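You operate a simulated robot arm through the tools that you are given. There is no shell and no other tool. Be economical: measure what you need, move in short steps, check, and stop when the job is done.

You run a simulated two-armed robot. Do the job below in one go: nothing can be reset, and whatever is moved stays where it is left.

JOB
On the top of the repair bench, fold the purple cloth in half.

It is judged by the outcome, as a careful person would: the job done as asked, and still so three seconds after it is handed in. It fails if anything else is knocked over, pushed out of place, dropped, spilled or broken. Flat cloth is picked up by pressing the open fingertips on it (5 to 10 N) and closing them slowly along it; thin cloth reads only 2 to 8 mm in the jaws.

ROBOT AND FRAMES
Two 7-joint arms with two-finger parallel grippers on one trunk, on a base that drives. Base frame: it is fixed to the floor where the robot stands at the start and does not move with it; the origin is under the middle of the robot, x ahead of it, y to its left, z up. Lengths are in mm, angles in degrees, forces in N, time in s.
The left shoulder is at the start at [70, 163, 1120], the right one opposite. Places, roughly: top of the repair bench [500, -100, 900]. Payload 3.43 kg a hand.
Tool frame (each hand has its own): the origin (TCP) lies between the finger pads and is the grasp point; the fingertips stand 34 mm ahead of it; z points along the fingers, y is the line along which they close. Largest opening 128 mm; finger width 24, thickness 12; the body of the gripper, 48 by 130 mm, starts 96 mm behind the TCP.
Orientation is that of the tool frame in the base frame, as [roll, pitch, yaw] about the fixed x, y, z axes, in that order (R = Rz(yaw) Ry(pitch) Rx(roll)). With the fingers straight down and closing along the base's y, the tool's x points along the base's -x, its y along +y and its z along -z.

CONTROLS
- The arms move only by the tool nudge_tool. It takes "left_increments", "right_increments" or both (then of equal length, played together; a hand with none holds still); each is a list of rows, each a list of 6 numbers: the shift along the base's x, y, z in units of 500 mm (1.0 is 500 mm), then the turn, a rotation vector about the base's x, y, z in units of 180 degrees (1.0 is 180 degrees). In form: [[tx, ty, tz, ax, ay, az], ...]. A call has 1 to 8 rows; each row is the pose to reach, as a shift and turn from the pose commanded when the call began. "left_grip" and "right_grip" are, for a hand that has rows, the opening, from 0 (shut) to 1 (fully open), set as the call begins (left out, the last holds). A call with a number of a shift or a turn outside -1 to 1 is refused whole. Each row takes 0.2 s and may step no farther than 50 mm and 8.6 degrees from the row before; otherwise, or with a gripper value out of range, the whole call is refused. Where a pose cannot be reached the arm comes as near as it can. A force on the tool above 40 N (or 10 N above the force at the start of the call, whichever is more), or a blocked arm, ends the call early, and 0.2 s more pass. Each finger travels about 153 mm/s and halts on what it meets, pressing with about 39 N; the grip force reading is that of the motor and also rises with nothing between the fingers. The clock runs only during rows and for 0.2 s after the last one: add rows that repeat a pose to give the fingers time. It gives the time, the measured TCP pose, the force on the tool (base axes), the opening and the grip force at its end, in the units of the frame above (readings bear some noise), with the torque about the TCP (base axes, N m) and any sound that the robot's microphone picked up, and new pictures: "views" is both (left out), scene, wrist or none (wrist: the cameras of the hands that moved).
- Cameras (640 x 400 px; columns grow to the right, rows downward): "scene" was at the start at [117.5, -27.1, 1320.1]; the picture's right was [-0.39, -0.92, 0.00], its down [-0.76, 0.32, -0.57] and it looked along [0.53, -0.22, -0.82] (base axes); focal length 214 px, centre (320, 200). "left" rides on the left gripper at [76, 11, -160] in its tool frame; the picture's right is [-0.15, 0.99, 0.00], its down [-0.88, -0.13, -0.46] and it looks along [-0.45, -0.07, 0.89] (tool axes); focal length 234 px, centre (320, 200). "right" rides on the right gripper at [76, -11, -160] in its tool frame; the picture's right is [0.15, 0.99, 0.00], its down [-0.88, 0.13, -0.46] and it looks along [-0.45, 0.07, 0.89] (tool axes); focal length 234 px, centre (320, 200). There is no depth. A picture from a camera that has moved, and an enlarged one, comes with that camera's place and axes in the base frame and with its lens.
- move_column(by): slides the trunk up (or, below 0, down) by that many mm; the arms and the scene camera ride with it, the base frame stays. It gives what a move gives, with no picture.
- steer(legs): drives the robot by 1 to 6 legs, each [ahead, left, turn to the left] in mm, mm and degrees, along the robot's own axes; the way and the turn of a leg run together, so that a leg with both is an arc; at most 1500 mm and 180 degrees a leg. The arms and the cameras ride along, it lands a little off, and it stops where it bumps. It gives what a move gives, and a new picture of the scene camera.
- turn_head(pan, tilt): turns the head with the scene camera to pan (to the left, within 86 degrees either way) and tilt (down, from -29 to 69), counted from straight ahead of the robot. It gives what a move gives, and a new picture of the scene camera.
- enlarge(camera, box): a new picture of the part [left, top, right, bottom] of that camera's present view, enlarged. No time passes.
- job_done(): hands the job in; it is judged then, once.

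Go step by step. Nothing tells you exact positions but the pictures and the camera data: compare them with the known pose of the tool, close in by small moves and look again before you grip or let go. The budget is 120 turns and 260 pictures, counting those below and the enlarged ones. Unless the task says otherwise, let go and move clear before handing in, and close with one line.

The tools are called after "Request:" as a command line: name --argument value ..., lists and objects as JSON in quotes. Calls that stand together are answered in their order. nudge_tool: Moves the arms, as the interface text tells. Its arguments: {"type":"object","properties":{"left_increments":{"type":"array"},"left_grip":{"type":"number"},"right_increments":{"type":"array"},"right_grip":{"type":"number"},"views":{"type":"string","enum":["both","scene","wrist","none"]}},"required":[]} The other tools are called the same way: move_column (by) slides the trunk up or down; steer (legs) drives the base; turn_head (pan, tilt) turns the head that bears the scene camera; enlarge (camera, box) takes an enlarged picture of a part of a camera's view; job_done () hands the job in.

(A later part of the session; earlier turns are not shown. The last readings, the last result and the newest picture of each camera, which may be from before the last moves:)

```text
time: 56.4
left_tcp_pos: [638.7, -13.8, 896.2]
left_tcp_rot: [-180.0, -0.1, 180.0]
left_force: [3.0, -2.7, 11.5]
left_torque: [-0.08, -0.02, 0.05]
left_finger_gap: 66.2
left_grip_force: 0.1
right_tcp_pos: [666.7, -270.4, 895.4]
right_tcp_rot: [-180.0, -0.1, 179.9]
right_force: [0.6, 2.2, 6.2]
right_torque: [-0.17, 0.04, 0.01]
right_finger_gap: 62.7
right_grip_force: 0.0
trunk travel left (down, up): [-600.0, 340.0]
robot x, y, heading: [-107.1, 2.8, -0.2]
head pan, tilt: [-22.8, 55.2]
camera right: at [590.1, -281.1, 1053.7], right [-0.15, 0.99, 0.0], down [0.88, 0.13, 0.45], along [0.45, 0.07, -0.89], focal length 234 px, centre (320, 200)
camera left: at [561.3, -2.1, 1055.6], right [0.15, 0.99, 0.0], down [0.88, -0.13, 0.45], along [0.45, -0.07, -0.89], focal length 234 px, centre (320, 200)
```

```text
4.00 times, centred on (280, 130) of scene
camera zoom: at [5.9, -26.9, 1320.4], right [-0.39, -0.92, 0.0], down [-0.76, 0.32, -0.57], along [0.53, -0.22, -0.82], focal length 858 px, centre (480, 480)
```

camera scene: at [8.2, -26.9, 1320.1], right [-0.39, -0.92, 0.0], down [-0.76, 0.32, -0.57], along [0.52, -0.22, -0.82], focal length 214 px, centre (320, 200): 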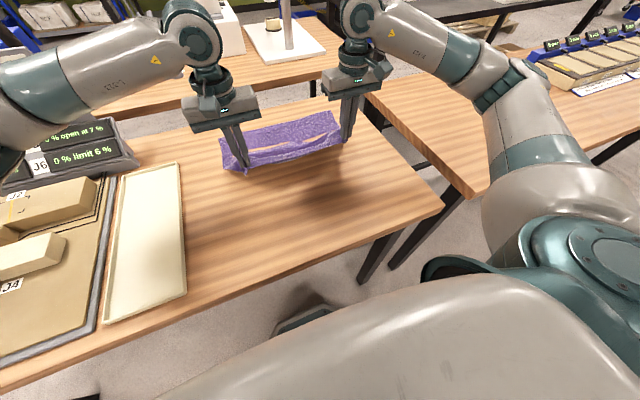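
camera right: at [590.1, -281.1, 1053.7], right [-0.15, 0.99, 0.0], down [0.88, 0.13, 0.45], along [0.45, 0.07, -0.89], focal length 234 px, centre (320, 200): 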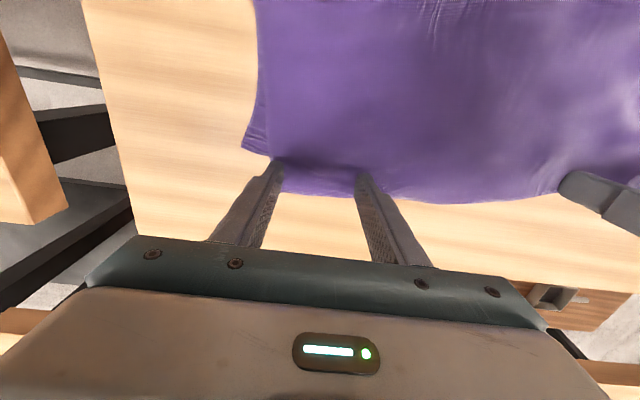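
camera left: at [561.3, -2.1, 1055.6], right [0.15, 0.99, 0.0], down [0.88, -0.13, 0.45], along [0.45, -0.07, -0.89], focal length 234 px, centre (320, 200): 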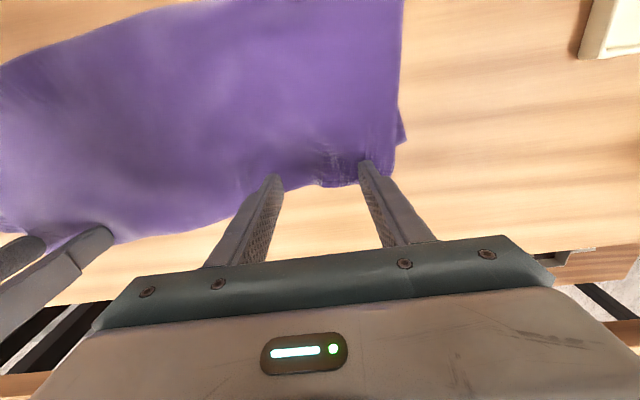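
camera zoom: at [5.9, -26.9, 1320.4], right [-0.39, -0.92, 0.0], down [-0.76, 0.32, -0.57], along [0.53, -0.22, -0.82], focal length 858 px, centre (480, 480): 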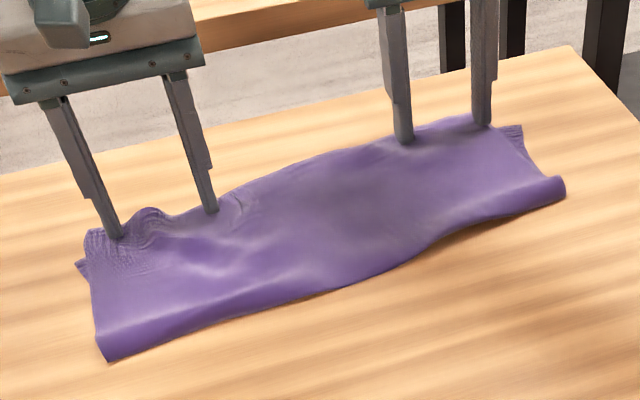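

The pucker spread out nicely, though the lower layer moved along partly. I'll lift clear and look from above before pressing the fold flat.

Request:
nudge_tool --left_increments '[[0, 0, 0.04, 0, 0, 0], [0, 0, 0.12, 0, 0, 0], [-0.06, 0.02, 0.18, 0, 0, 0], [-0.14, 0.06, 0.22, 0, 0, 0], [-0.22, 0.1, 0.24, 0, 0, 0], [-0.22, 0.1, 0.24, 0, 0, 0]]' --right_increments '[[0, 0, 0.04, 0, 0, 0], [0, 0, 0.12, 0, 0, 0], [-0.06, -0.04, 0.18, 0, 0, 0], [-0.14, -0.08, 0.22, 0, 0, 0], [-0.22, -0.12, 0.24, 0, 0, 0], [-0.22, -0.12, 0.24, 0, 0, 0]]' --views "wrist"

Request:
enlarge --camera "right" --box '[220, 60, 620, 260]'

Request:
enlarge --camera "scene" --box '[200, 80, 360, 180]'

```text
time: 57.8
left_tcp_pos: [531.2, 37.8, 1013.4]
left_tcp_rot: [179.9, -0.3, -179.9]
left_force: [0.8, 0.9, 0.7]
left_torque: [0.0, 0.01, -0.02]
left_finger_gap: 66.4
left_grip_force: 0.1
right_tcp_pos: [559.0, -330.8, 1012.2]
right_tcp_rot: [179.9, -0.4, 179.9]
right_force: [-0.1, 0.1, 0.5]
right_torque: [0.02, 0.03, 0.0]
right_finger_gap: 64.1
right_grip_force: 0.0
trunk travel left (down, up): [-600.0, 340.0]
robot x, y, heading: [-109.1, -0.4, -0.3]
head pan, tilt: [-22.8, 55.2]
camera right: at [483.8, -342.0, 1170.4], right [-0.14, 0.99, 0.0], down [0.88, 0.13, 0.45], along [0.45, 0.07, -0.89], focal length 234 px, centre (320, 200)
camera left: at [455.4, 49.0, 1173.4], right [0.15, 0.99, 0.0], down [0.88, -0.13, 0.45], along [0.45, -0.07, -0.89], focal length 234 px, centre (320, 200)
```

right: 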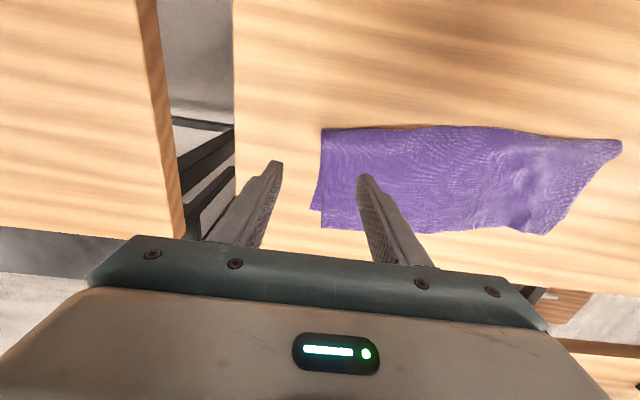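
left: 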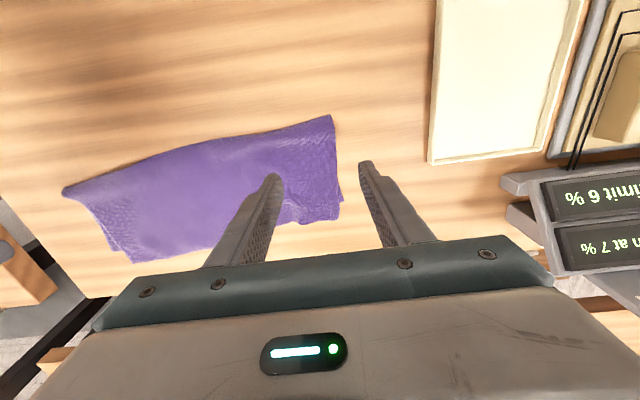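

```text
1.60 times, centred on (420, 160) of right
camera zoom: at [483.8, -342.0, 1170.4], right [-0.14, 0.99, 0.0], down [0.88, 0.13, 0.45], along [0.45, 0.07, -0.89], focal length 375 px, centre (160, 264)
```

zoom: 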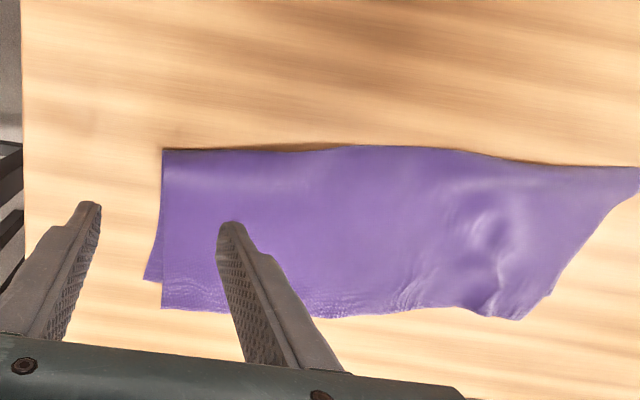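

```text
4.00 times, centred on (280, 130) of scene
camera zoom: at [9.3, -27.1, 1319.9], right [-0.39, -0.92, 0.0], down [-0.76, 0.32, -0.57], along [0.52, -0.22, -0.82], focal length 858 px, centre (480, 480)
```

zoom: 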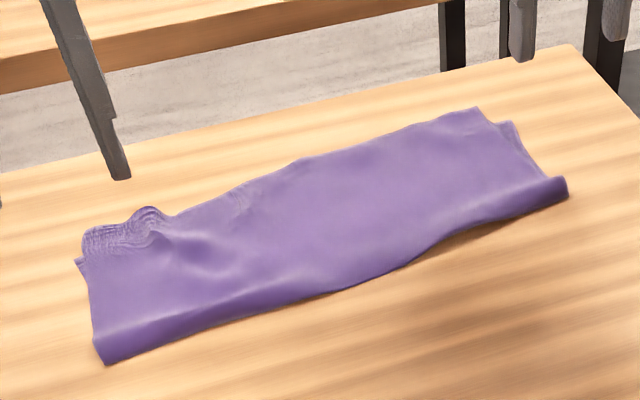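

Edges now match to within ~15 mm (left) and ~26 mm (right). Next I'll press the puffy fold down at both ends.

Request:
nudge_tool --left_increments '[[-0.02, -0.01, -0.08, 0, 0, 0], [-0.046, -0.016, -0.16, 0, 0, 0], [-0.046, -0.016, -0.2, 0, 0, 0], [-0.046, -0.016, -0.224, 0, 0, 0], [-0.046, -0.016, -0.232, 0, 0, 0], [-0.046, -0.016, -0.232, 0, 0, 0]]' --right_increments '[[-0.01, 0.03, -0.08, 0, 0, 0], [-0.022, 0.062, -0.16, 0, 0, 0], [-0.022, 0.062, -0.2, 0, 0, 0], [-0.022, 0.062, -0.224, 0, 0, 0], [-0.022, 0.062, -0.23, 0, 0, 0], [-0.022, 0.062, -0.23, 0, 0, 0]]' --views "wrist"

Request:
enlarge --camera "scene" --box '[200, 80, 360, 180]'

```text
time: 59.2
left_tcp_pos: [505.8, 30.5, 897.9]
left_tcp_rot: [180.0, -0.2, -180.0]
left_force: [0.1, 0.4, -0.4]
left_torque: [0.0, -0.02, 0.02]
left_finger_gap: 66.5
left_grip_force: 0.1
right_tcp_pos: [545.2, -300.1, 898.3]
right_tcp_rot: [180.0, -0.1, 180.0]
right_force: [0.0, 0.6, -0.1]
right_torque: [-0.01, -0.02, 0.03]
right_finger_gap: 64.0
right_grip_force: 0.0
trunk travel left (down, up): [-600.0, 340.0]
robot x, y, heading: [-114.1, 0.5, -0.2]
head pan, tilt: [-22.8, 55.2]
camera right: at [471.1, -311.1, 1056.4], right [-0.15, 0.99, 0.0], down [0.88, 0.13, 0.45], along [0.45, 0.07, -0.89], focal length 234 px, centre (320, 200)
camera left: at [430.2, 40.9, 1058.2], right [0.15, 0.99, 0.0], down [0.88, -0.13, 0.45], along [0.45, -0.07, -0.89], focal length 234 px, centre (320, 200)
```

right: 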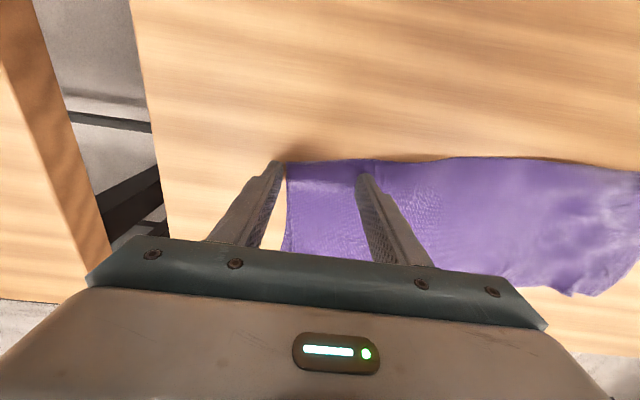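
left: 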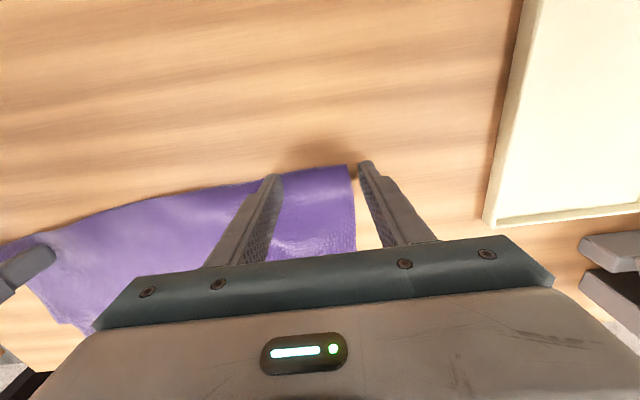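

```text
4.00 times, centred on (280, 130) of scene
camera zoom: at [7.8, -27.2, 1320.1], right [-0.39, -0.92, 0.0], down [-0.76, 0.32, -0.57], along [0.53, -0.22, -0.82], focal length 858 px, centre (480, 480)
```

zoom: 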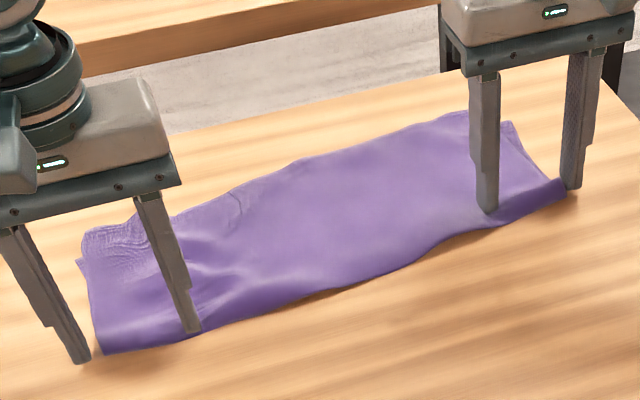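

The outer fingers straddle just outside the cloth, so I'll lift, shift inward and press the fold.

Request:
nudge_tool --left_increments '[[0, 0, 0.05, 0, 0, 0], [0.014, -0.06, 0.05, 0, 0, 0], [0.014, -0.06, 0.01, 0, 0, 0], [0.014, -0.06, -0.002, 0, 0, 0], [0.014, -0.06, -0.004, 0, 0, 0], [0.014, -0.06, 0.05, 0, 0, 0], [0.014, -0.12, 0.05, 0, 0, 0]]' --right_increments '[[0, 0, 0.05, 0, 0, 0], [0.014, 0.05, 0.05, 0, 0, 0], [0.014, 0.05, 0.01, 0, 0, 0], [0.014, 0.05, -0.002, 0, 0, 0], [0.014, 0.05, -0.004, 0, 0, 0], [0.014, 0.05, 0.05, 0, 0, 0], [0.014, 0.11, 0.05, 0, 0, 0]]' --views "none"

Request:
enlarge --camera "scene" --box '[200, 80, 360, 180]'

```text
time: 60.8
left_tcp_pos: [514.5, -31.0, 923.0]
left_tcp_rot: [179.9, -0.3, -180.0]
left_force: [-0.5, 0.4, -0.7]
left_torque: [0.01, 0.01, 0.0]
left_finger_gap: 66.7
left_grip_force: 0.0
right_tcp_pos: [556.1, -244.4, 921.9]
right_tcp_rot: [179.9, -0.3, 179.9]
right_force: [0.1, -0.4, 0.0]
right_torque: [0.01, 0.04, 0.03]
right_finger_gap: 63.9
right_grip_force: 0.1
trunk travel left (down, up): [-600.0, 340.0]
robot x, y, heading: [-110.7, -3.4, -0.3]
head pan, tilt: [-22.8, 55.2]
```

```text
4.00 times, centred on (280, 130) of scene
camera zoom: at [9.2, -27.9, 1319.9], right [-0.39, -0.92, 0.0], down [-0.76, 0.32, -0.57], along [0.52, -0.22, -0.82], focal length 858 px, centre (480, 480)
```

zoom: 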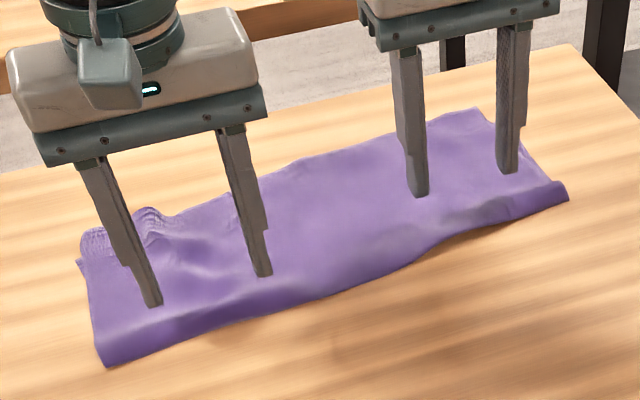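

The cloth springs back slightly but the fold is neat. I'll withdraw both hands well clear and inspect the final state.

Request:
nudge_tool --left_increments '[[0, 0, 0.06, 0, 0, 0], [-0.02, 0.03, 0.13, 0, 0, 0], [-0.06, 0.08, 0.2, 0, 0, 0], [-0.1, 0.12, 0.26, 0, 0, 0], [-0.12, 0.14, 0.3, 0, 0, 0]]' --right_increments '[[0, 0, 0.06, 0, 0, 0], [-0.02, -0.03, 0.13, 0, 0, 0], [-0.06, -0.08, 0.2, 0, 0, 0], [-0.1, -0.12, 0.26, 0, 0, 0], [-0.12, -0.14, 0.3, 0, 0, 0]]' --views "wrist"

Request:
enlarge --camera "right" --box '[250, 80, 610, 260]'

Request:
enlarge --camera "left" --box '[60, 80, 420, 260]'

Request:
enlarge --camera "scene" --box '[200, 80, 360, 180]'

```text
time: 62.0
left_tcp_pos: [454.4, 38.7, 1074.4]
left_tcp_rot: [180.0, -0.1, 179.9]
left_force: [-0.6, 1.1, -0.2]
left_torque: [0.02, -0.02, -0.01]
left_finger_gap: 66.8
left_grip_force: 0.1
right_tcp_pos: [493.6, -313.3, 1075.4]
right_tcp_rot: [-180.0, -0.2, -180.0]
right_force: [-0.7, 0.6, -0.1]
right_torque: [-0.01, -0.03, 0.0]
right_finger_gap: 64.1
right_grip_force: 0.0
trunk travel left (down, up): [-600.0, 340.0]
robot x, y, heading: [-110.9, 1.1, 0.1]
head pan, tilt: [-22.8, 55.2]
camera right: at [417.8, -324.0, 1233.7], right [-0.15, 0.99, 0.0], down [0.88, 0.13, 0.45], along [0.45, 0.07, -0.89], focal length 234 px, centre (320, 200)
camera left: at [376.9, 49.1, 1235.3], right [0.15, 0.99, 0.0], down [0.88, -0.13, 0.45], along [0.45, -0.07, -0.89], focal length 234 px, centre (320, 200)
```

right: 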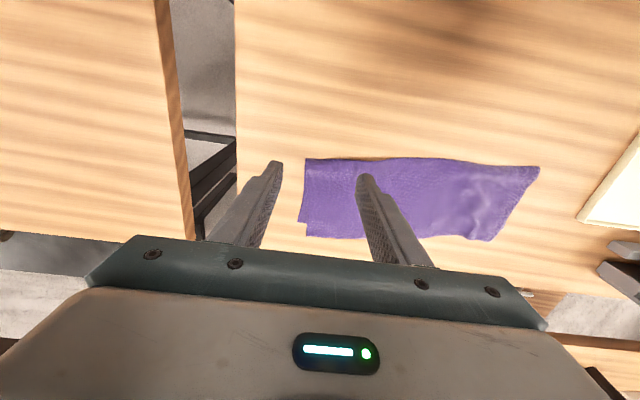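
left: 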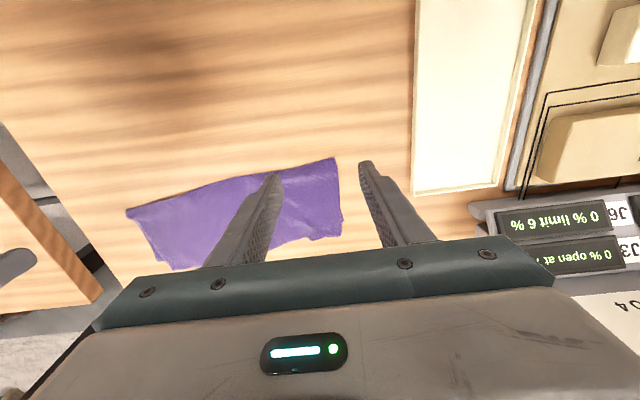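

```text
1.78 times, centred on (430, 170) of right
camera zoom: at [417.8, -324.0, 1233.7], right [-0.15, 0.99, 0.0], down [0.88, 0.13, 0.45], along [0.45, 0.07, -0.89], focal length 416 px, centre (124, 253)
```

zoom: 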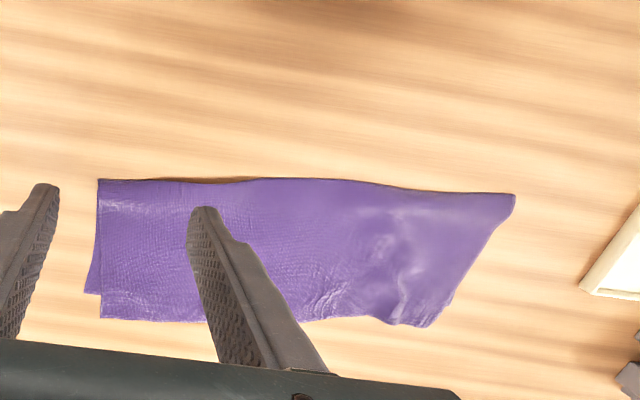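

```text
1.78 times, centred on (240, 170) of left
camera zoom: at [376.9, 49.1, 1235.3], right [0.15, 0.99, 0.0], down [0.88, -0.13, 0.45], along [0.45, -0.07, -0.89], focal length 416 px, centre (462, 253)
```

zoom: 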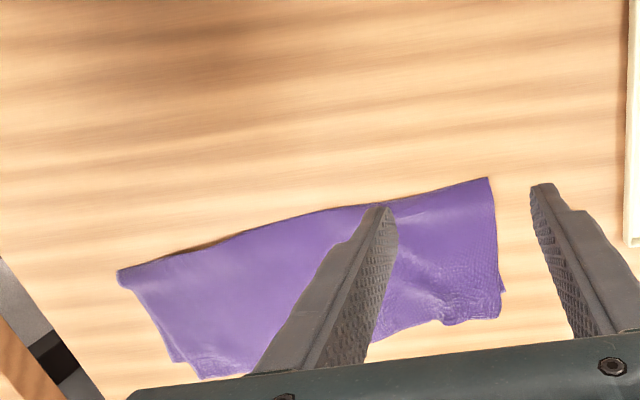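

```text
4.00 times, centred on (280, 130) of scene
camera zoom: at [6.5, -27.0, 1320.2], right [-0.39, -0.92, 0.0], down [-0.76, 0.32, -0.57], along [0.53, -0.22, -0.82], focal length 858 px, centre (480, 480)
```

zoom: 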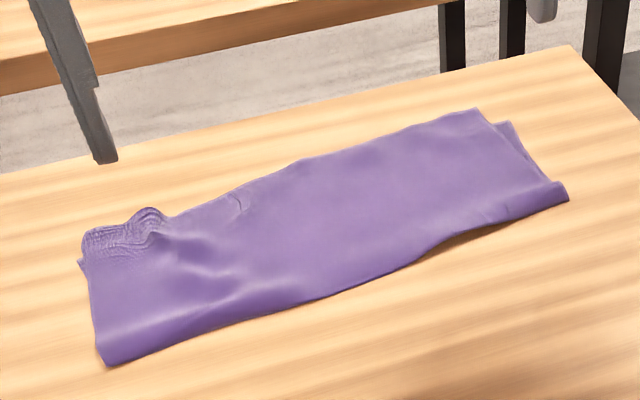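

The fold is good but the top still overhangs by ≈25 mm. I'll refine it: re-pinch just the overhanging strip (bare table under it) at two spots, lift slightly, move back ~25 mm and lay it down. First, position over the strip.

Request:
nudge_tool --left_increments '[[0.09, -0.02, 0, 0, 0, 0], [0.18, -0.04, -0.02, 0, 0, 0], [0.26, -0.06, -0.06, 0, 0, 0], [0.33, -0.07, -0.11, 0, 0, 0], [0.372, -0.08, -0.18, 0, 0, 0], [0.372, -0.08, -0.26, 0, 0, 0], [0.372, -0.08, -0.33, 0, 0, 0], [0.372, -0.08, -0.344, 0, 0, 0]]' --right_increments '[[0.09, 0.02, 0, 0, 0, 0], [0.18, 0.04, -0.02, 0, 0, 0], [0.26, 0.06, -0.06, 0, 0, 0], [0.33, 0.07, -0.11, 0, 0, 0], [0.362, 0.076, -0.18, 0, 0, 0], [0.362, 0.076, -0.26, 0, 0, 0], [0.362, 0.076, -0.33, 0, 0, 0], [0.362, 0.076, -0.346, 0, 0, 0]]' --left_grip 0.4 --right_grip 0.4 --views "none"

Request:
enlarge --camera "left" --box '[220, 100, 420, 225]'

Request:
enlarge --camera "right" --box '[220, 100, 420, 225]'

```text
time: 63.8
left_tcp_pos: [639.9, -2.8, 903.6]
left_tcp_rot: [180.0, -0.1, 180.0]
left_force: [-0.7, -0.3, -0.3]
left_torque: [0.01, -0.04, -0.02]
left_finger_gap: 51.5
left_grip_force: 0.1
right_tcp_pos: [674.8, -274.6, 901.0]
right_tcp_rot: [179.9, -0.2, 179.9]
right_force: [0.9, 0.0, 0.2]
right_torque: [0.03, -0.04, 0.01]
right_finger_gap: 51.0
right_grip_force: 0.0
trunk travel left (down, up): [-600.0, 340.0]
robot x, y, heading: [-110.0, -0.5, -0.1]
head pan, tilt: [-22.8, 55.2]
```

```text
3.20 times, centred on (320, 162) of left
camera zoom: at [563.1, 8.5, 1062.8], right [0.15, 0.99, 0.0], down [0.88, -0.13, 0.45], along [0.45, -0.07, -0.89], focal length 749 px, centre (320, 320)
```

zoom: 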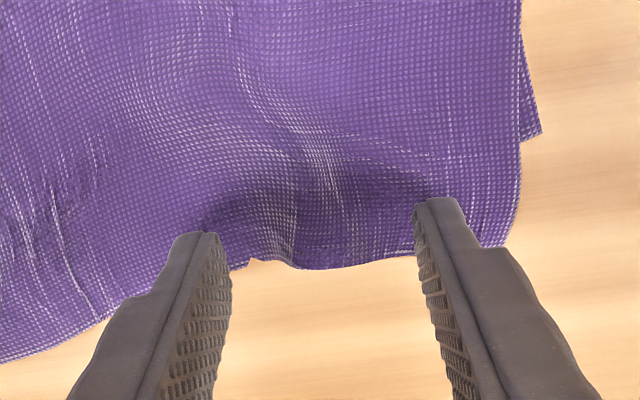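

```text
3.20 times, centred on (320, 162) of right
camera zoom: at [599.8, -286.6, 1059.5], right [-0.15, 0.99, 0.0], down [0.88, 0.13, 0.45], along [0.45, 0.07, -0.89], focal length 749 px, centre (320, 320)
```

zoom: 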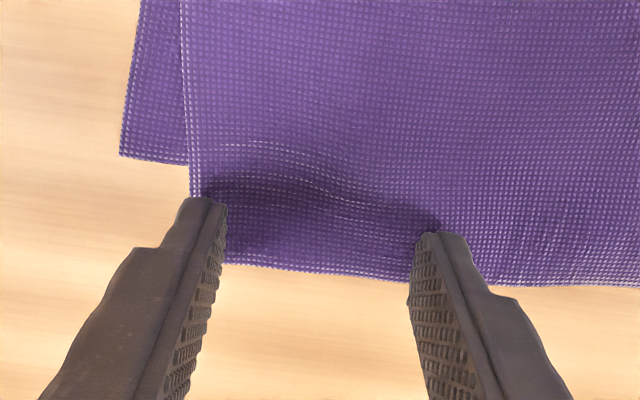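

Well placed. Pressing down.

Request:
nudge_tool --left_increments '[[0, 0, -0.01, 0, 0, 0], [0, 0, -0.016, 0, 0, 0], [0, 0, -0.02, 0, 0, 0], [0, 0, -0.02, 0, 0, 0]]' --right_increments '[[0, 0, -0.008, 0, 0, 0], [0, 0, -0.012, 0, 0, 0], [0, 0, -0.015, 0, 0, 0], [0, 0, -0.015, 0, 0, 0]]' --views "none"

```text
time: 64.8
left_tcp_pos: [638.8, -1.0, 896.8]
left_tcp_rot: [-179.9, 0.1, 180.0]
left_force: [5.9, -0.5, 20.8]
left_torque: [0.34, 0.07, -0.09]
left_finger_gap: 50.9
left_grip_force: 0.0
right_tcp_pos: [672.9, -274.8, 896.8]
right_tcp_rot: [-180.0, -0.1, 179.9]
right_force: [1.0, -0.2, 4.1]
right_torque: [-0.07, 0.01, -0.01]
right_finger_gap: 51.3
right_grip_force: 0.0
trunk travel left (down, up): [-600.0, 340.0]
robot x, y, heading: [-110.7, 1.9, -0.1]
head pan, tilt: [-22.8, 55.2]
```

Request:
nudge_tool --left_increments '[[0, 0, 0.001, 0, 0, 0], [0, 0, 0.001, 0, 0, 0]]' --right_increments '[[0, 0, -0.003, 0, 0, 0], [0, 0, -0.003, 0, 0, 0]]' --left_grip 0.33 --right_grip 0.33 --views "none"

Request:
nudge_tool --left_increments '[[0, 0, 0, 0, 0, 0]]' --right_increments '[[0, 0, 0, 0, 0, 0]]' --left_grip 0.26 --right_grip 0.26 --views "none"

Request:
enlarge --camera "left" --box '[220, 100, 420, 225]'

Request:
enlarge --camera "right" --box '[220, 100, 420, 225]'

```text
time: 65.4
left_tcp_pos: [636.4, -0.7, 894.7]
left_tcp_rot: [-179.9, 0.1, 180.0]
left_force: [5.1, -0.7, 23.7]
left_torque: [0.35, 0.07, -0.09]
left_finger_gap: 41.3
left_grip_force: 0.0
right_tcp_pos: [672.0, -274.6, 896.4]
right_tcp_rot: [180.0, 0.0, 179.9]
right_force: [1.6, 0.5, 9.9]
right_torque: [-0.11, 0.07, -0.01]
right_finger_gap: 41.7
right_grip_force: 0.1
trunk travel left (down, up): [-600.0, 340.0]
robot x, y, heading: [-116.5, 2.0, -0.1]
head pan, tilt: [-22.8, 55.2]
```

```text
time: 65.8
left_tcp_pos: [637.4, -1.9, 894.4]
left_tcp_rot: [-179.8, 0.0, 180.0]
left_force: [3.9, 0.4, 25.7]
left_torque: [0.37, 0.14, -0.05]
left_finger_gap: 32.5
left_grip_force: 0.1
right_tcp_pos: [673.0, -275.8, 895.5]
right_tcp_rot: [-180.0, 0.1, 179.9]
right_force: [0.8, 0.6, 10.3]
right_torque: [-0.04, 0.07, 0.04]
right_finger_gap: 32.1
right_grip_force: 0.1
trunk travel left (down, up): [-600.0, 340.0]
robot x, y, heading: [-108.4, -1.1, -0.2]
head pan, tilt: [-22.8, 55.2]
```

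```text
3.20 times, centred on (320, 162) of left
camera zoom: at [559.6, 9.6, 1055.3], right [0.15, 0.99, 0.0], down [0.88, -0.13, 0.46], along [0.45, -0.07, -0.89], focal length 749 px, centre (320, 320)
```

zoom: 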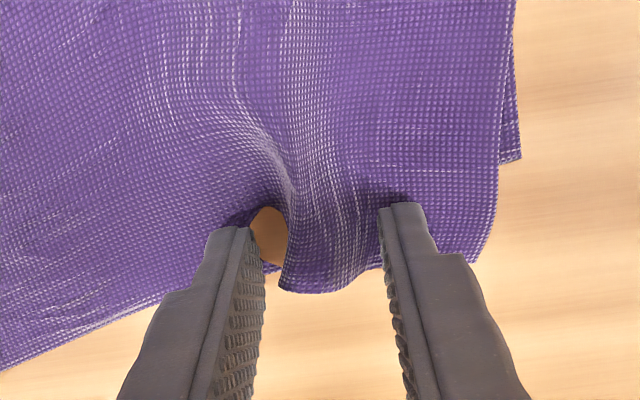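

```text
3.20 times, centred on (320, 162) of right
camera zoom: at [596.2, -286.9, 1053.3], right [-0.15, 0.99, 0.0], down [0.88, 0.13, 0.46], along [0.45, 0.07, -0.89], focal length 749 px, centre (320, 320)
```

zoom: 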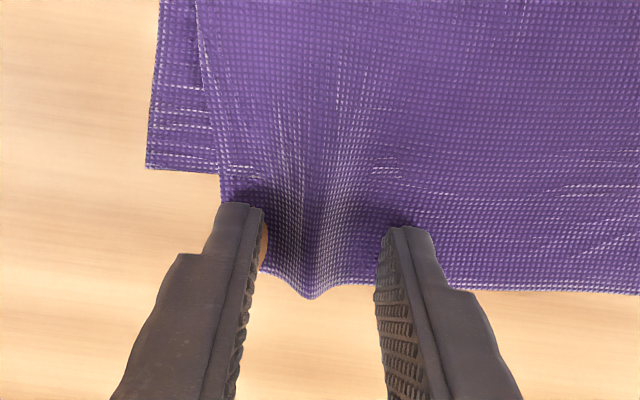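

Both ridges are forming in the top strip only. Continuing to close.

Request:
nudge_tool --left_increments '[[0, 0, 0, 0, 0, 0]]' --right_increments '[[0, 0, 0, 0, 0, 0]]' --left_grip 0.19 --right_grip 0.19 --views "none"

Request:
nudge_tool --left_increments '[[0, 0, 0, 0, 0, 0]]' --right_increments '[[0, 0, 0, 0, 0, 0]]' --left_grip 0.12 --right_grip 0.12 --views "none"

Request:
nudge_tool --left_increments '[[0, 0, 0, 0, 0, 0]]' --right_increments '[[0, 0, 0, 0, 0, 0]]' --left_grip 0.06 --right_grip 0.06 --views "none"

Request:
nudge_tool --left_increments '[[0, 0, 0, 0, 0, 0], [0, 0, 0, 0, 0, 0]]' --right_increments '[[0, 0, 0, 0, 0, 0], [0, 0, 0, 0, 0, 0]]' --left_grip 0 --right_grip 0 --views "wrist"

```text
time: 66.2
left_tcp_pos: [636.7, -0.9, 894.3]
left_tcp_rot: [-179.9, 0.0, 180.0]
left_force: [1.5, 0.5, 26.5]
left_torque: [0.29, 0.21, -0.01]
left_finger_gap: 24.4
left_grip_force: 0.0
right_tcp_pos: [671.6, -276.0, 895.5]
right_tcp_rot: [180.0, 0.0, 179.8]
right_force: [-0.6, 0.3, 9.1]
right_torque: [-0.04, 0.11, 0.0]
right_finger_gap: 23.6
right_grip_force: 0.1
trunk travel left (down, up): [-600.0, 340.0]
robot x, y, heading: [-108.3, 1.1, -0.1]
head pan, tilt: [-22.8, 55.2]
```

```text
time: 66.6
left_tcp_pos: [634.9, -1.4, 895.3]
left_tcp_rot: [-179.9, 0.0, -180.0]
left_force: [0.5, -1.3, 26.6]
left_torque: [0.07, 0.29, 0.03]
left_finger_gap: 12.2
left_grip_force: 0.0
right_tcp_pos: [671.8, -276.1, 895.7]
right_tcp_rot: [180.0, 0.0, 180.0]
right_force: [0.6, 1.8, 9.0]
right_torque: [-0.01, 0.12, -0.03]
right_finger_gap: 14.9
right_grip_force: 0.1
trunk travel left (down, up): [-600.0, 340.0]
robot x, y, heading: [-109.4, -1.4, -0.3]
head pan, tilt: [-22.8, 55.2]
```

```text
time: 67.0
left_tcp_pos: [636.4, -2.4, 895.2]
left_tcp_rot: [-179.9, 0.1, 179.9]
left_force: [0.6, -6.2, 25.4]
left_torque: [-0.13, 0.27, 0.05]
left_finger_gap: 7.9
left_grip_force: 0.1
right_tcp_pos: [671.8, -275.5, 896.0]
right_tcp_rot: [-180.0, 0.1, -180.0]
right_force: [-0.7, 5.2, 10.3]
right_torque: [0.07, 0.14, -0.03]
right_finger_gap: 8.3
right_grip_force: 1.3
trunk travel left (down, up): [-600.0, 340.0]
robot x, y, heading: [-111.5, -0.6, -0.2]
head pan, tilt: [-22.8, 55.2]
```

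```text
time: 67.6
left_tcp_pos: [635.6, -2.3, 895.8]
left_tcp_rot: [-179.8, 0.2, 179.8]
left_force: [3.5, -14.8, 24.2]
left_torque: [-0.44, 0.17, 0.1]
left_finger_gap: 2.3
left_grip_force: 37.2
right_tcp_pos: [671.7, -274.3, 894.6]
right_tcp_rot: [179.9, 0.0, -180.0]
right_force: [-2.3, 13.6, 9.8]
right_torque: [0.46, 0.23, -0.09]
right_finger_gap: 2.2
right_grip_force: 36.7
trunk travel left (down, up): [-600.0, 340.0]
robot x, y, heading: [-105.8, 0.3, -0.3]
head pan, tilt: [-22.8, 55.2]
camera right: at [595.8, -286.4, 1053.3], right [-0.15, 0.99, 0.0], down [0.88, 0.13, 0.46], along [0.45, 0.07, -0.89], focal length 234 px, centre (320, 200)
camera left: at [559.1, 8.4, 1055.3], right [0.15, 0.99, 0.0], down [0.88, -0.13, 0.46], along [0.45, -0.07, -0.89], focal length 234 px, centre (320, 200)
```

right: 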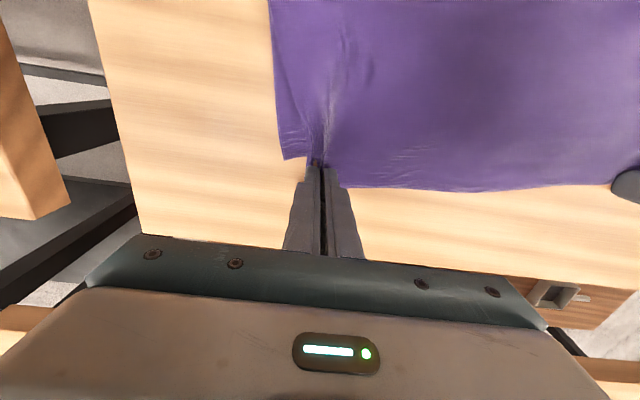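
left: 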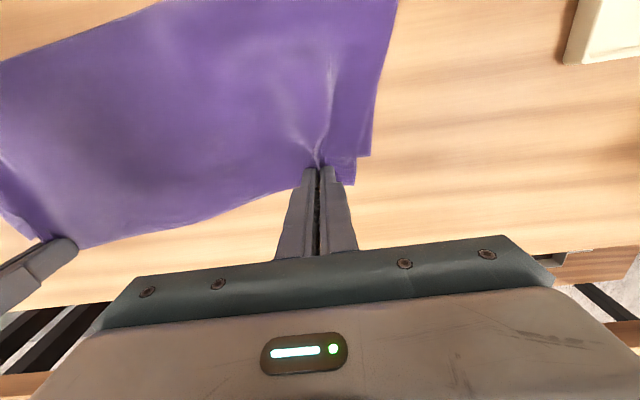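

Both hold the strip. Lifting 25 mm to check that only the top layer is held.

Request:
nudge_tool --left_increments '[[0, -0.004, 0.02, 0, 0, 0], [0, -0.004, 0.06, 0, 0, 0], [0, -0.004, 0.06, 0, 0, 0]]' --right_increments '[[0, 0.004, 0.02, 0, 0, 0], [0, 0.004, 0.06, 0, 0, 0], [0, 0.004, 0.06, 0, 0, 0]]' --views "wrist"

Request:
enlarge --camera "scene" --box '[200, 80, 360, 180]'

```text
time: 68.4
left_tcp_pos: [638.4, -3.5, 920.8]
left_tcp_rot: [180.0, -0.3, -179.9]
left_force: [2.1, -11.4, -0.2]
left_torque: [-0.4, -0.03, 0.11]
left_finger_gap: 2.2
left_grip_force: 36.8
right_tcp_pos: [675.2, -274.4, 921.7]
right_tcp_rot: [179.9, -0.3, 179.9]
right_force: [-1.6, 12.0, 0.1]
right_torque: [0.39, 0.03, -0.06]
right_finger_gap: 2.0
right_grip_force: 37.2
trunk travel left (down, up): [-600.0, 340.0]
robot x, y, heading: [-110.0, -2.2, 0.0]
head pan, tilt: [-22.8, 55.2]
camera right: at [600.6, -285.8, 1079.7], right [-0.15, 0.99, 0.0], down [0.88, 0.13, 0.45], along [0.45, 0.07, -0.89], focal length 234 px, centre (320, 200)
camera left: at [562.9, 7.4, 1080.4], right [0.15, 0.99, 0.0], down [0.88, -0.13, 0.45], along [0.45, -0.07, -0.89], focal length 234 px, centre (320, 200)
```

right: 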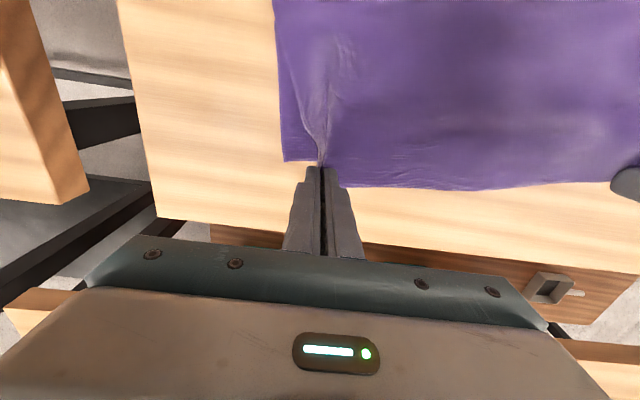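
left: 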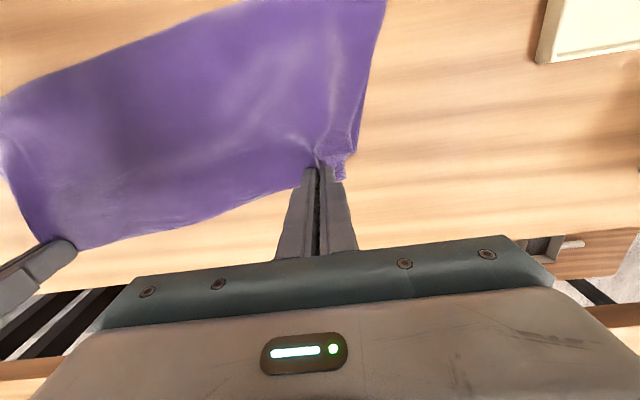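

```text
4.00 times, centred on (280, 130) of scene
camera zoom: at [8.9, -27.4, 1319.9], right [-0.39, -0.92, 0.0], down [-0.76, 0.32, -0.57], along [0.52, -0.22, -0.82], focal length 858 px, centre (480, 480)
```

zoom: 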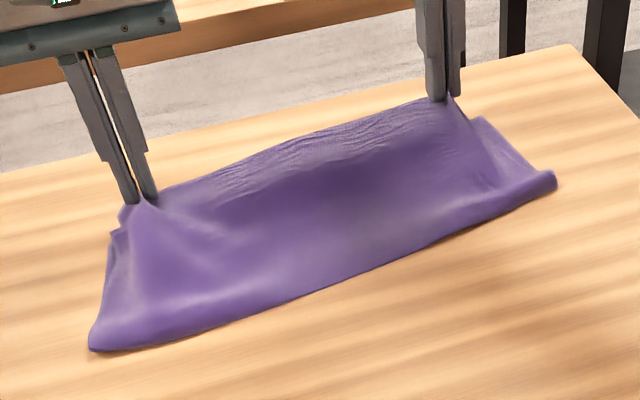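

I'm unsure whether the lower layer came along; raising another 45 mm to see.

Request:
nudge_tool --left_increments '[[-0.02, 0, 0.05, 0, 0, 0], [-0.04, 0, 0.09, 0, 0, 0], [-0.04, 0, 0.09, 0, 0, 0]]' --right_increments '[[-0.02, 0, 0.05, 0, 0, 0], [-0.04, 0, 0.09, 0, 0, 0], [-0.04, 0, 0.09, 0, 0, 0]]' --views "wrist"

Request:
enlarge --camera "scene" --box '[200, 70, 360, 170]'

```text
time: 69.2
left_tcp_pos: [619.1, -1.8, 966.4]
left_tcp_rot: [-180.0, -0.2, -180.0]
left_force: [2.5, -10.4, 0.3]
left_torque: [-0.37, -0.01, 0.14]
left_finger_gap: 2.3
left_grip_force: 36.8
right_tcp_pos: [654.0, -274.6, 965.9]
right_tcp_rot: [180.0, -0.2, -180.0]
right_force: [-2.1, 11.6, 0.3]
right_torque: [0.39, 0.09, -0.07]
right_finger_gap: 2.1
right_grip_force: 37.4
trunk travel left (down, up): [-600.0, 340.0]
robot x, y, heading: [-113.3, -1.0, -0.1]
head pan, tilt: [-22.8, 55.2]
camera right: at [579.0, -285.5, 1125.3], right [-0.15, 0.99, 0.0], down [0.88, 0.13, 0.45], along [0.45, 0.07, -0.89], focal length 234 px, centre (320, 200)
camera left: at [542.6, 7.8, 1126.8], right [0.15, 0.99, 0.0], down [0.88, -0.13, 0.45], along [0.45, -0.07, -0.89], focal length 234 px, centre (320, 200)
```

right: 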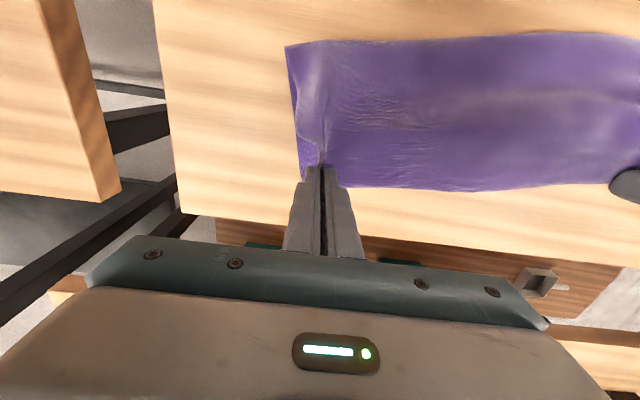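
left: 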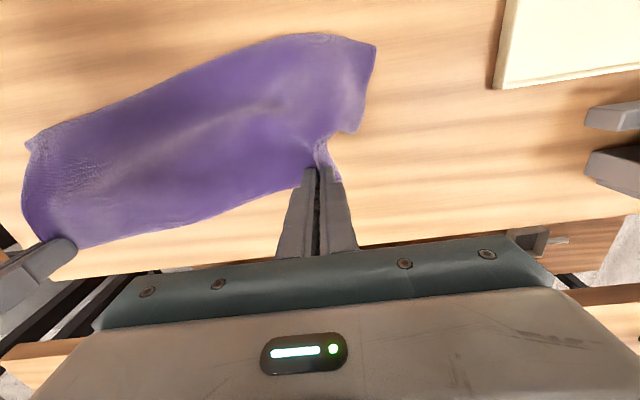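

```text
4.00 times, centred on (280, 120) of scene
camera zoom: at [8.2, -27.1, 1320.0], right [-0.39, -0.92, 0.0], down [-0.76, 0.32, -0.57], along [0.52, -0.22, -0.82], focal length 858 px, centre (480, 520)
```

zoom: 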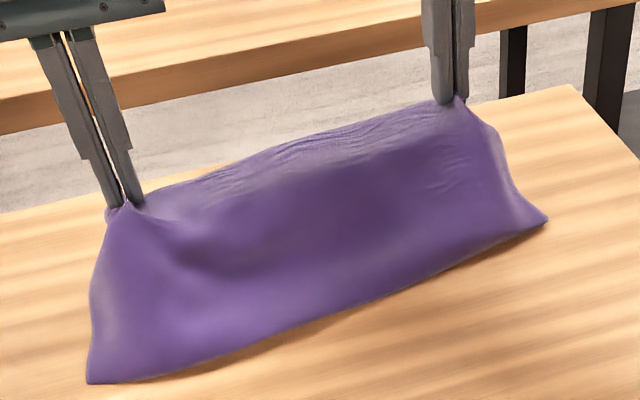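

Both layers seem held. That can be useful: hanging the folded cloth evens out the fold. I'll raise it fully, look, then lay it down flat.

Request:
nudge_tool --left_increments '[[-0.02, 0, 0.08, 0, 0, 0], [-0.04, 0, 0.16, 0, 0, 0], [-0.05, 0, 0.22, 0, 0, 0], [-0.05, 0, 0.22, 0, 0, 0]]' --right_increments '[[-0.02, 0, 0.08, 0, 0, 0], [-0.04, 0, 0.16, 0, 0, 0], [-0.05, 0, 0.22, 0, 0, 0], [-0.05, 0, 0.22, 0, 0, 0]]' --views "wrist"

Request:
enlarge --camera "scene" --box '[200, 50, 360, 150]'

```text
time: 70.2
left_tcp_pos: [593.1, -1.0, 1077.7]
left_tcp_rot: [179.9, -0.2, 180.0]
left_force: [2.2, -10.9, 0.0]
left_torque: [-0.42, -0.05, 0.13]
left_finger_gap: 2.5
left_grip_force: 37.7
right_tcp_pos: [630.2, -274.3, 1077.7]
right_tcp_rot: [-180.0, -0.2, 179.9]
right_force: [-1.7, 12.6, -0.7]
right_torque: [0.38, 0.05, -0.07]
right_finger_gap: 2.1
right_grip_force: 36.9
trunk travel left (down, up): [-600.0, 340.0]
robot x, y, heading: [-111.0, 1.1, 0.0]
head pan, tilt: [-22.8, 55.2]
camera right: at [554.4, -285.6, 1236.1], right [-0.15, 0.99, 0.0], down [0.88, 0.13, 0.45], along [0.45, 0.07, -0.89], focal length 234 px, centre (320, 200)
camera left: at [518.6, 8.2, 1237.8], right [0.15, 0.99, 0.0], down [0.88, -0.13, 0.45], along [0.45, -0.07, -0.89], focal length 234 px, centre (320, 200)
```

right: 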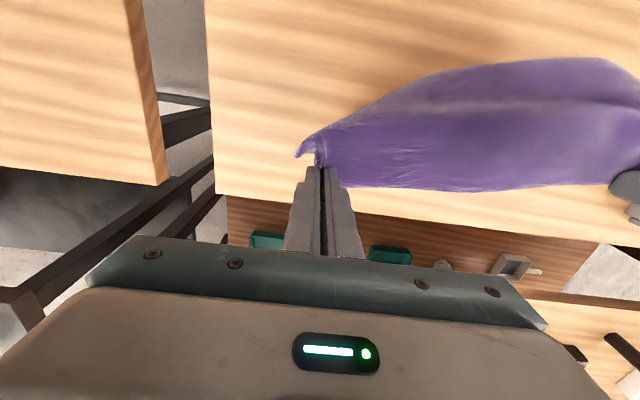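
left: 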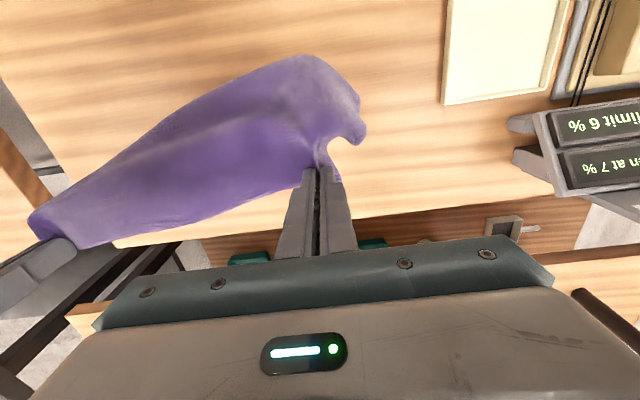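

```text
4.00 times, centred on (280, 100) of scene
camera zoom: at [8.2, -27.2, 1320.0], right [-0.39, -0.92, 0.0], down [-0.76, 0.32, -0.57], along [0.52, -0.22, -0.82], focal length 858 px, centre (480, 600)
```

zoom: 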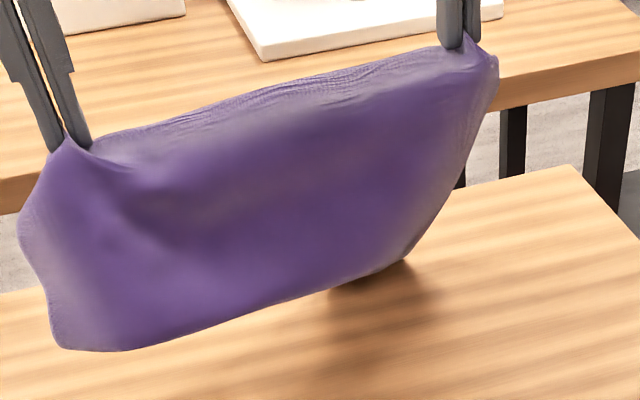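

The whole folded cloth now hangs cleanly from both hands with the fold at the bottom. I'll bring it back and square it (both hands to x≈480), lower until the fold touches, then lay it forward.

Request:
nudge_tool --left_increments '[[-0.045, 0, 0, 0, 0, 0], [-0.09, 0, 0, 0, 0, 0], [-0.136, 0, 0, 0, 0, 0], [-0.18, 0, 0, 0, 0, 0], [-0.226, 0, 0, 0, 0, 0], [-0.226, 0, 0, 0, 0, 0], [-0.226, 0, -0.04, 0, 0, 0], [-0.226, 0, -0.07, 0, 0, 0]]' --right_increments '[[-0.06, 0, 0, 0, 0, 0], [-0.12, 0, 0, 0, 0, 0], [-0.18, 0, 0, 0, 0, 0], [-0.24, 0, 0, 0, 0, 0], [-0.3, 0, 0, 0, 0, 0], [-0.3, 0, 0, 0, 0, 0], [-0.3, 0, -0.04, 0, 0, 0], [-0.3, 0, -0.07, 0, 0, 0]]' --views "wrist"

Request:
enlarge --camera "scene" --box '[190, 60, 370, 172]'

```text
time: 72.0
left_tcp_pos: [482.7, -3.1, 1040.9]
left_tcp_rot: [180.0, -0.1, 180.0]
left_force: [-0.1, -4.7, -0.1]
left_torque: [-0.17, 0.0, 0.06]
left_finger_gap: 2.1
left_grip_force: 37.0
right_tcp_pos: [479.9, -274.4, 1041.3]
right_tcp_rot: [179.9, -0.2, 179.9]
right_force: [0.5, 5.4, -0.7]
right_torque: [0.16, -0.01, -0.04]
right_finger_gap: 2.3
right_grip_force: 37.2
trunk travel left (down, up): [-600.0, 340.0]
robot x, y, heading: [-112.1, 1.4, 0.1]
head pan, tilt: [-22.8, 55.2]
camera right: at [404.9, -285.0, 1199.9], right [-0.15, 0.99, 0.0], down [0.88, 0.13, 0.45], along [0.45, 0.07, -0.89], focal length 234 px, centre (320, 200)
camera left: at [405.8, 7.6, 1201.5], right [0.15, 0.99, 0.0], down [0.88, -0.13, 0.45], along [0.45, -0.07, -0.89], focal length 234 px, centre (320, 200)
```

right: 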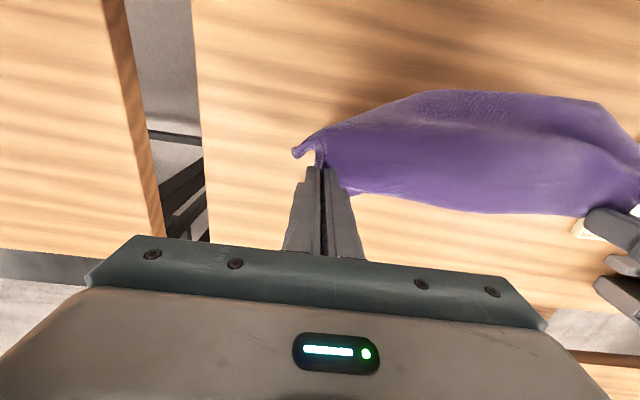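
left: 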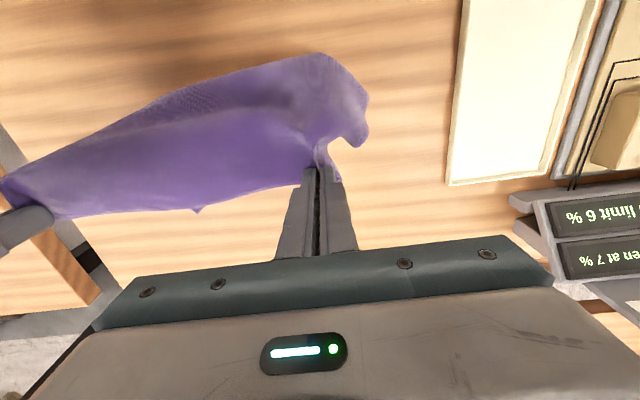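

```text
3.56 times, centred on (280, 116) of scene
camera zoom: at [7.8, -27.2, 1320.2], right [-0.39, -0.92, 0.0], down [-0.76, 0.32, -0.57], along [0.52, -0.22, -0.82], focal length 763 px, centre (462, 499)
```

zoom: 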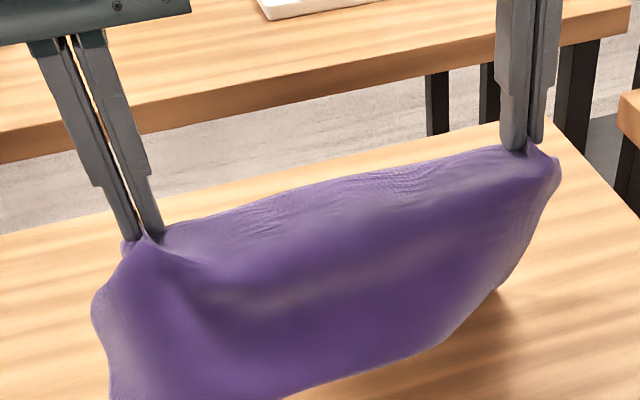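

The cloth hangs squarely with its fold toward me. Now laying it down forward along an arc.

Request:
nudge_tool --left_increments '[[0.02, 0, -0.02, 0, 0, 0], [0.07, 0, -0.04, 0, 0, 0], [0.13, 0, -0.065, 0, 0, 0], [0.18, 0, -0.1, 0, 0, 0], [0.225, 0, -0.15, 0, 0, 0], [0.255, 0, -0.2, 0, 0, 0], [0.27, 0, -0.24, 0, 0, 0], [0.272, 0, -0.268, 0, 0, 0]]' --right_increments '[[0.02, 0, -0.02, 0, 0, 0], [0.07, 0, -0.04, 0, 0, 0], [0.13, 0, -0.065, 0, 0, 0], [0.18, 0, -0.1, 0, 0, 0], [0.225, 0, -0.15, 0, 0, 0], [0.255, 0, -0.2, 0, 0, 0], [0.27, 0, -0.24, 0, 0, 0], [0.272, 0, -0.268, 0, 0, 0]]' --views "wrist"

Request:
enlarge --camera "scene" --box '[190, 70, 370, 182]'

```text
time: 73.8
left_tcp_pos: [615.1, -2.5, 907.6]
left_tcp_rot: [-180.0, -0.1, -180.0]
left_force: [0.3, -5.3, -0.3]
left_torque: [-0.19, 0.01, 0.03]
left_finger_gap: 2.3
left_grip_force: 36.7
right_tcp_pos: [618.1, -273.9, 907.8]
right_tcp_rot: [-179.9, -0.2, 180.0]
right_force: [-0.2, 6.4, 0.6]
right_torque: [0.21, 0.02, -0.08]
right_finger_gap: 2.0
right_grip_force: 36.3
trunk travel left (down, up): [-600.0, 340.0]
robot x, y, heading: [-110.6, -4.1, 0.0]
head pan, tilt: [-22.8, 55.2]
camera right: at [541.7, -285.7, 1065.5], right [-0.15, 0.99, 0.0], down [0.88, 0.13, 0.45], along [0.45, 0.07, -0.89], focal length 234 px, centre (320, 200)
camera left: at [539.9, 7.8, 1068.1], right [0.15, 0.99, 0.0], down [0.88, -0.13, 0.45], along [0.45, -0.07, -0.89], focal length 234 px, centre (320, 200)
```

right: 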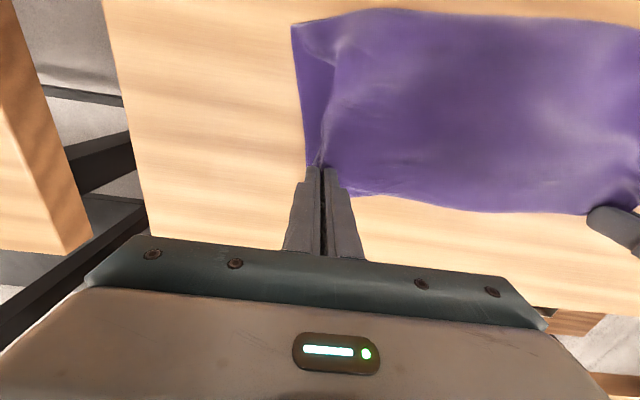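
left: 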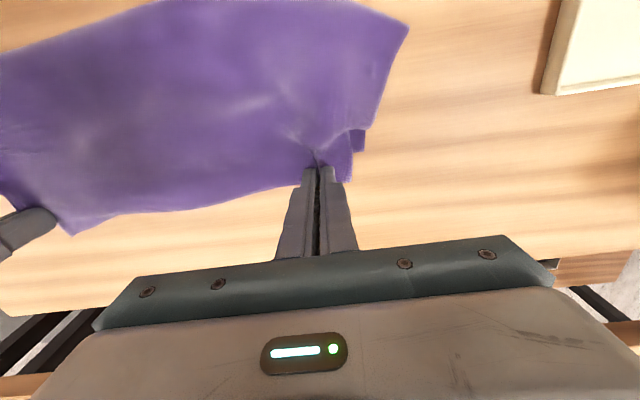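

```text
3.56 times, centred on (280, 126) of scene
camera zoom: at [7.9, -27.1, 1320.2], right [-0.39, -0.92, 0.0], down [-0.76, 0.32, -0.57], along [0.52, -0.22, -0.82], focal length 763 px, centre (462, 463)
```

zoom: 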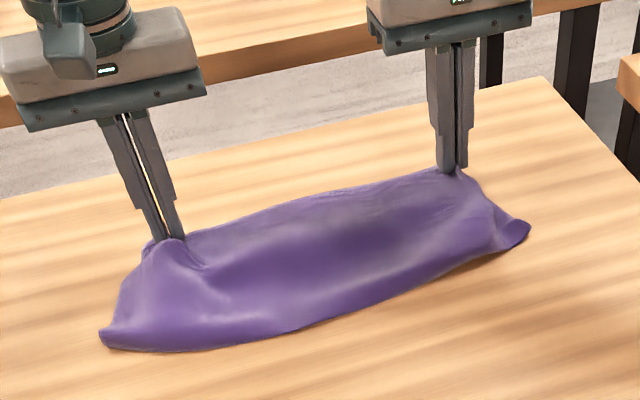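

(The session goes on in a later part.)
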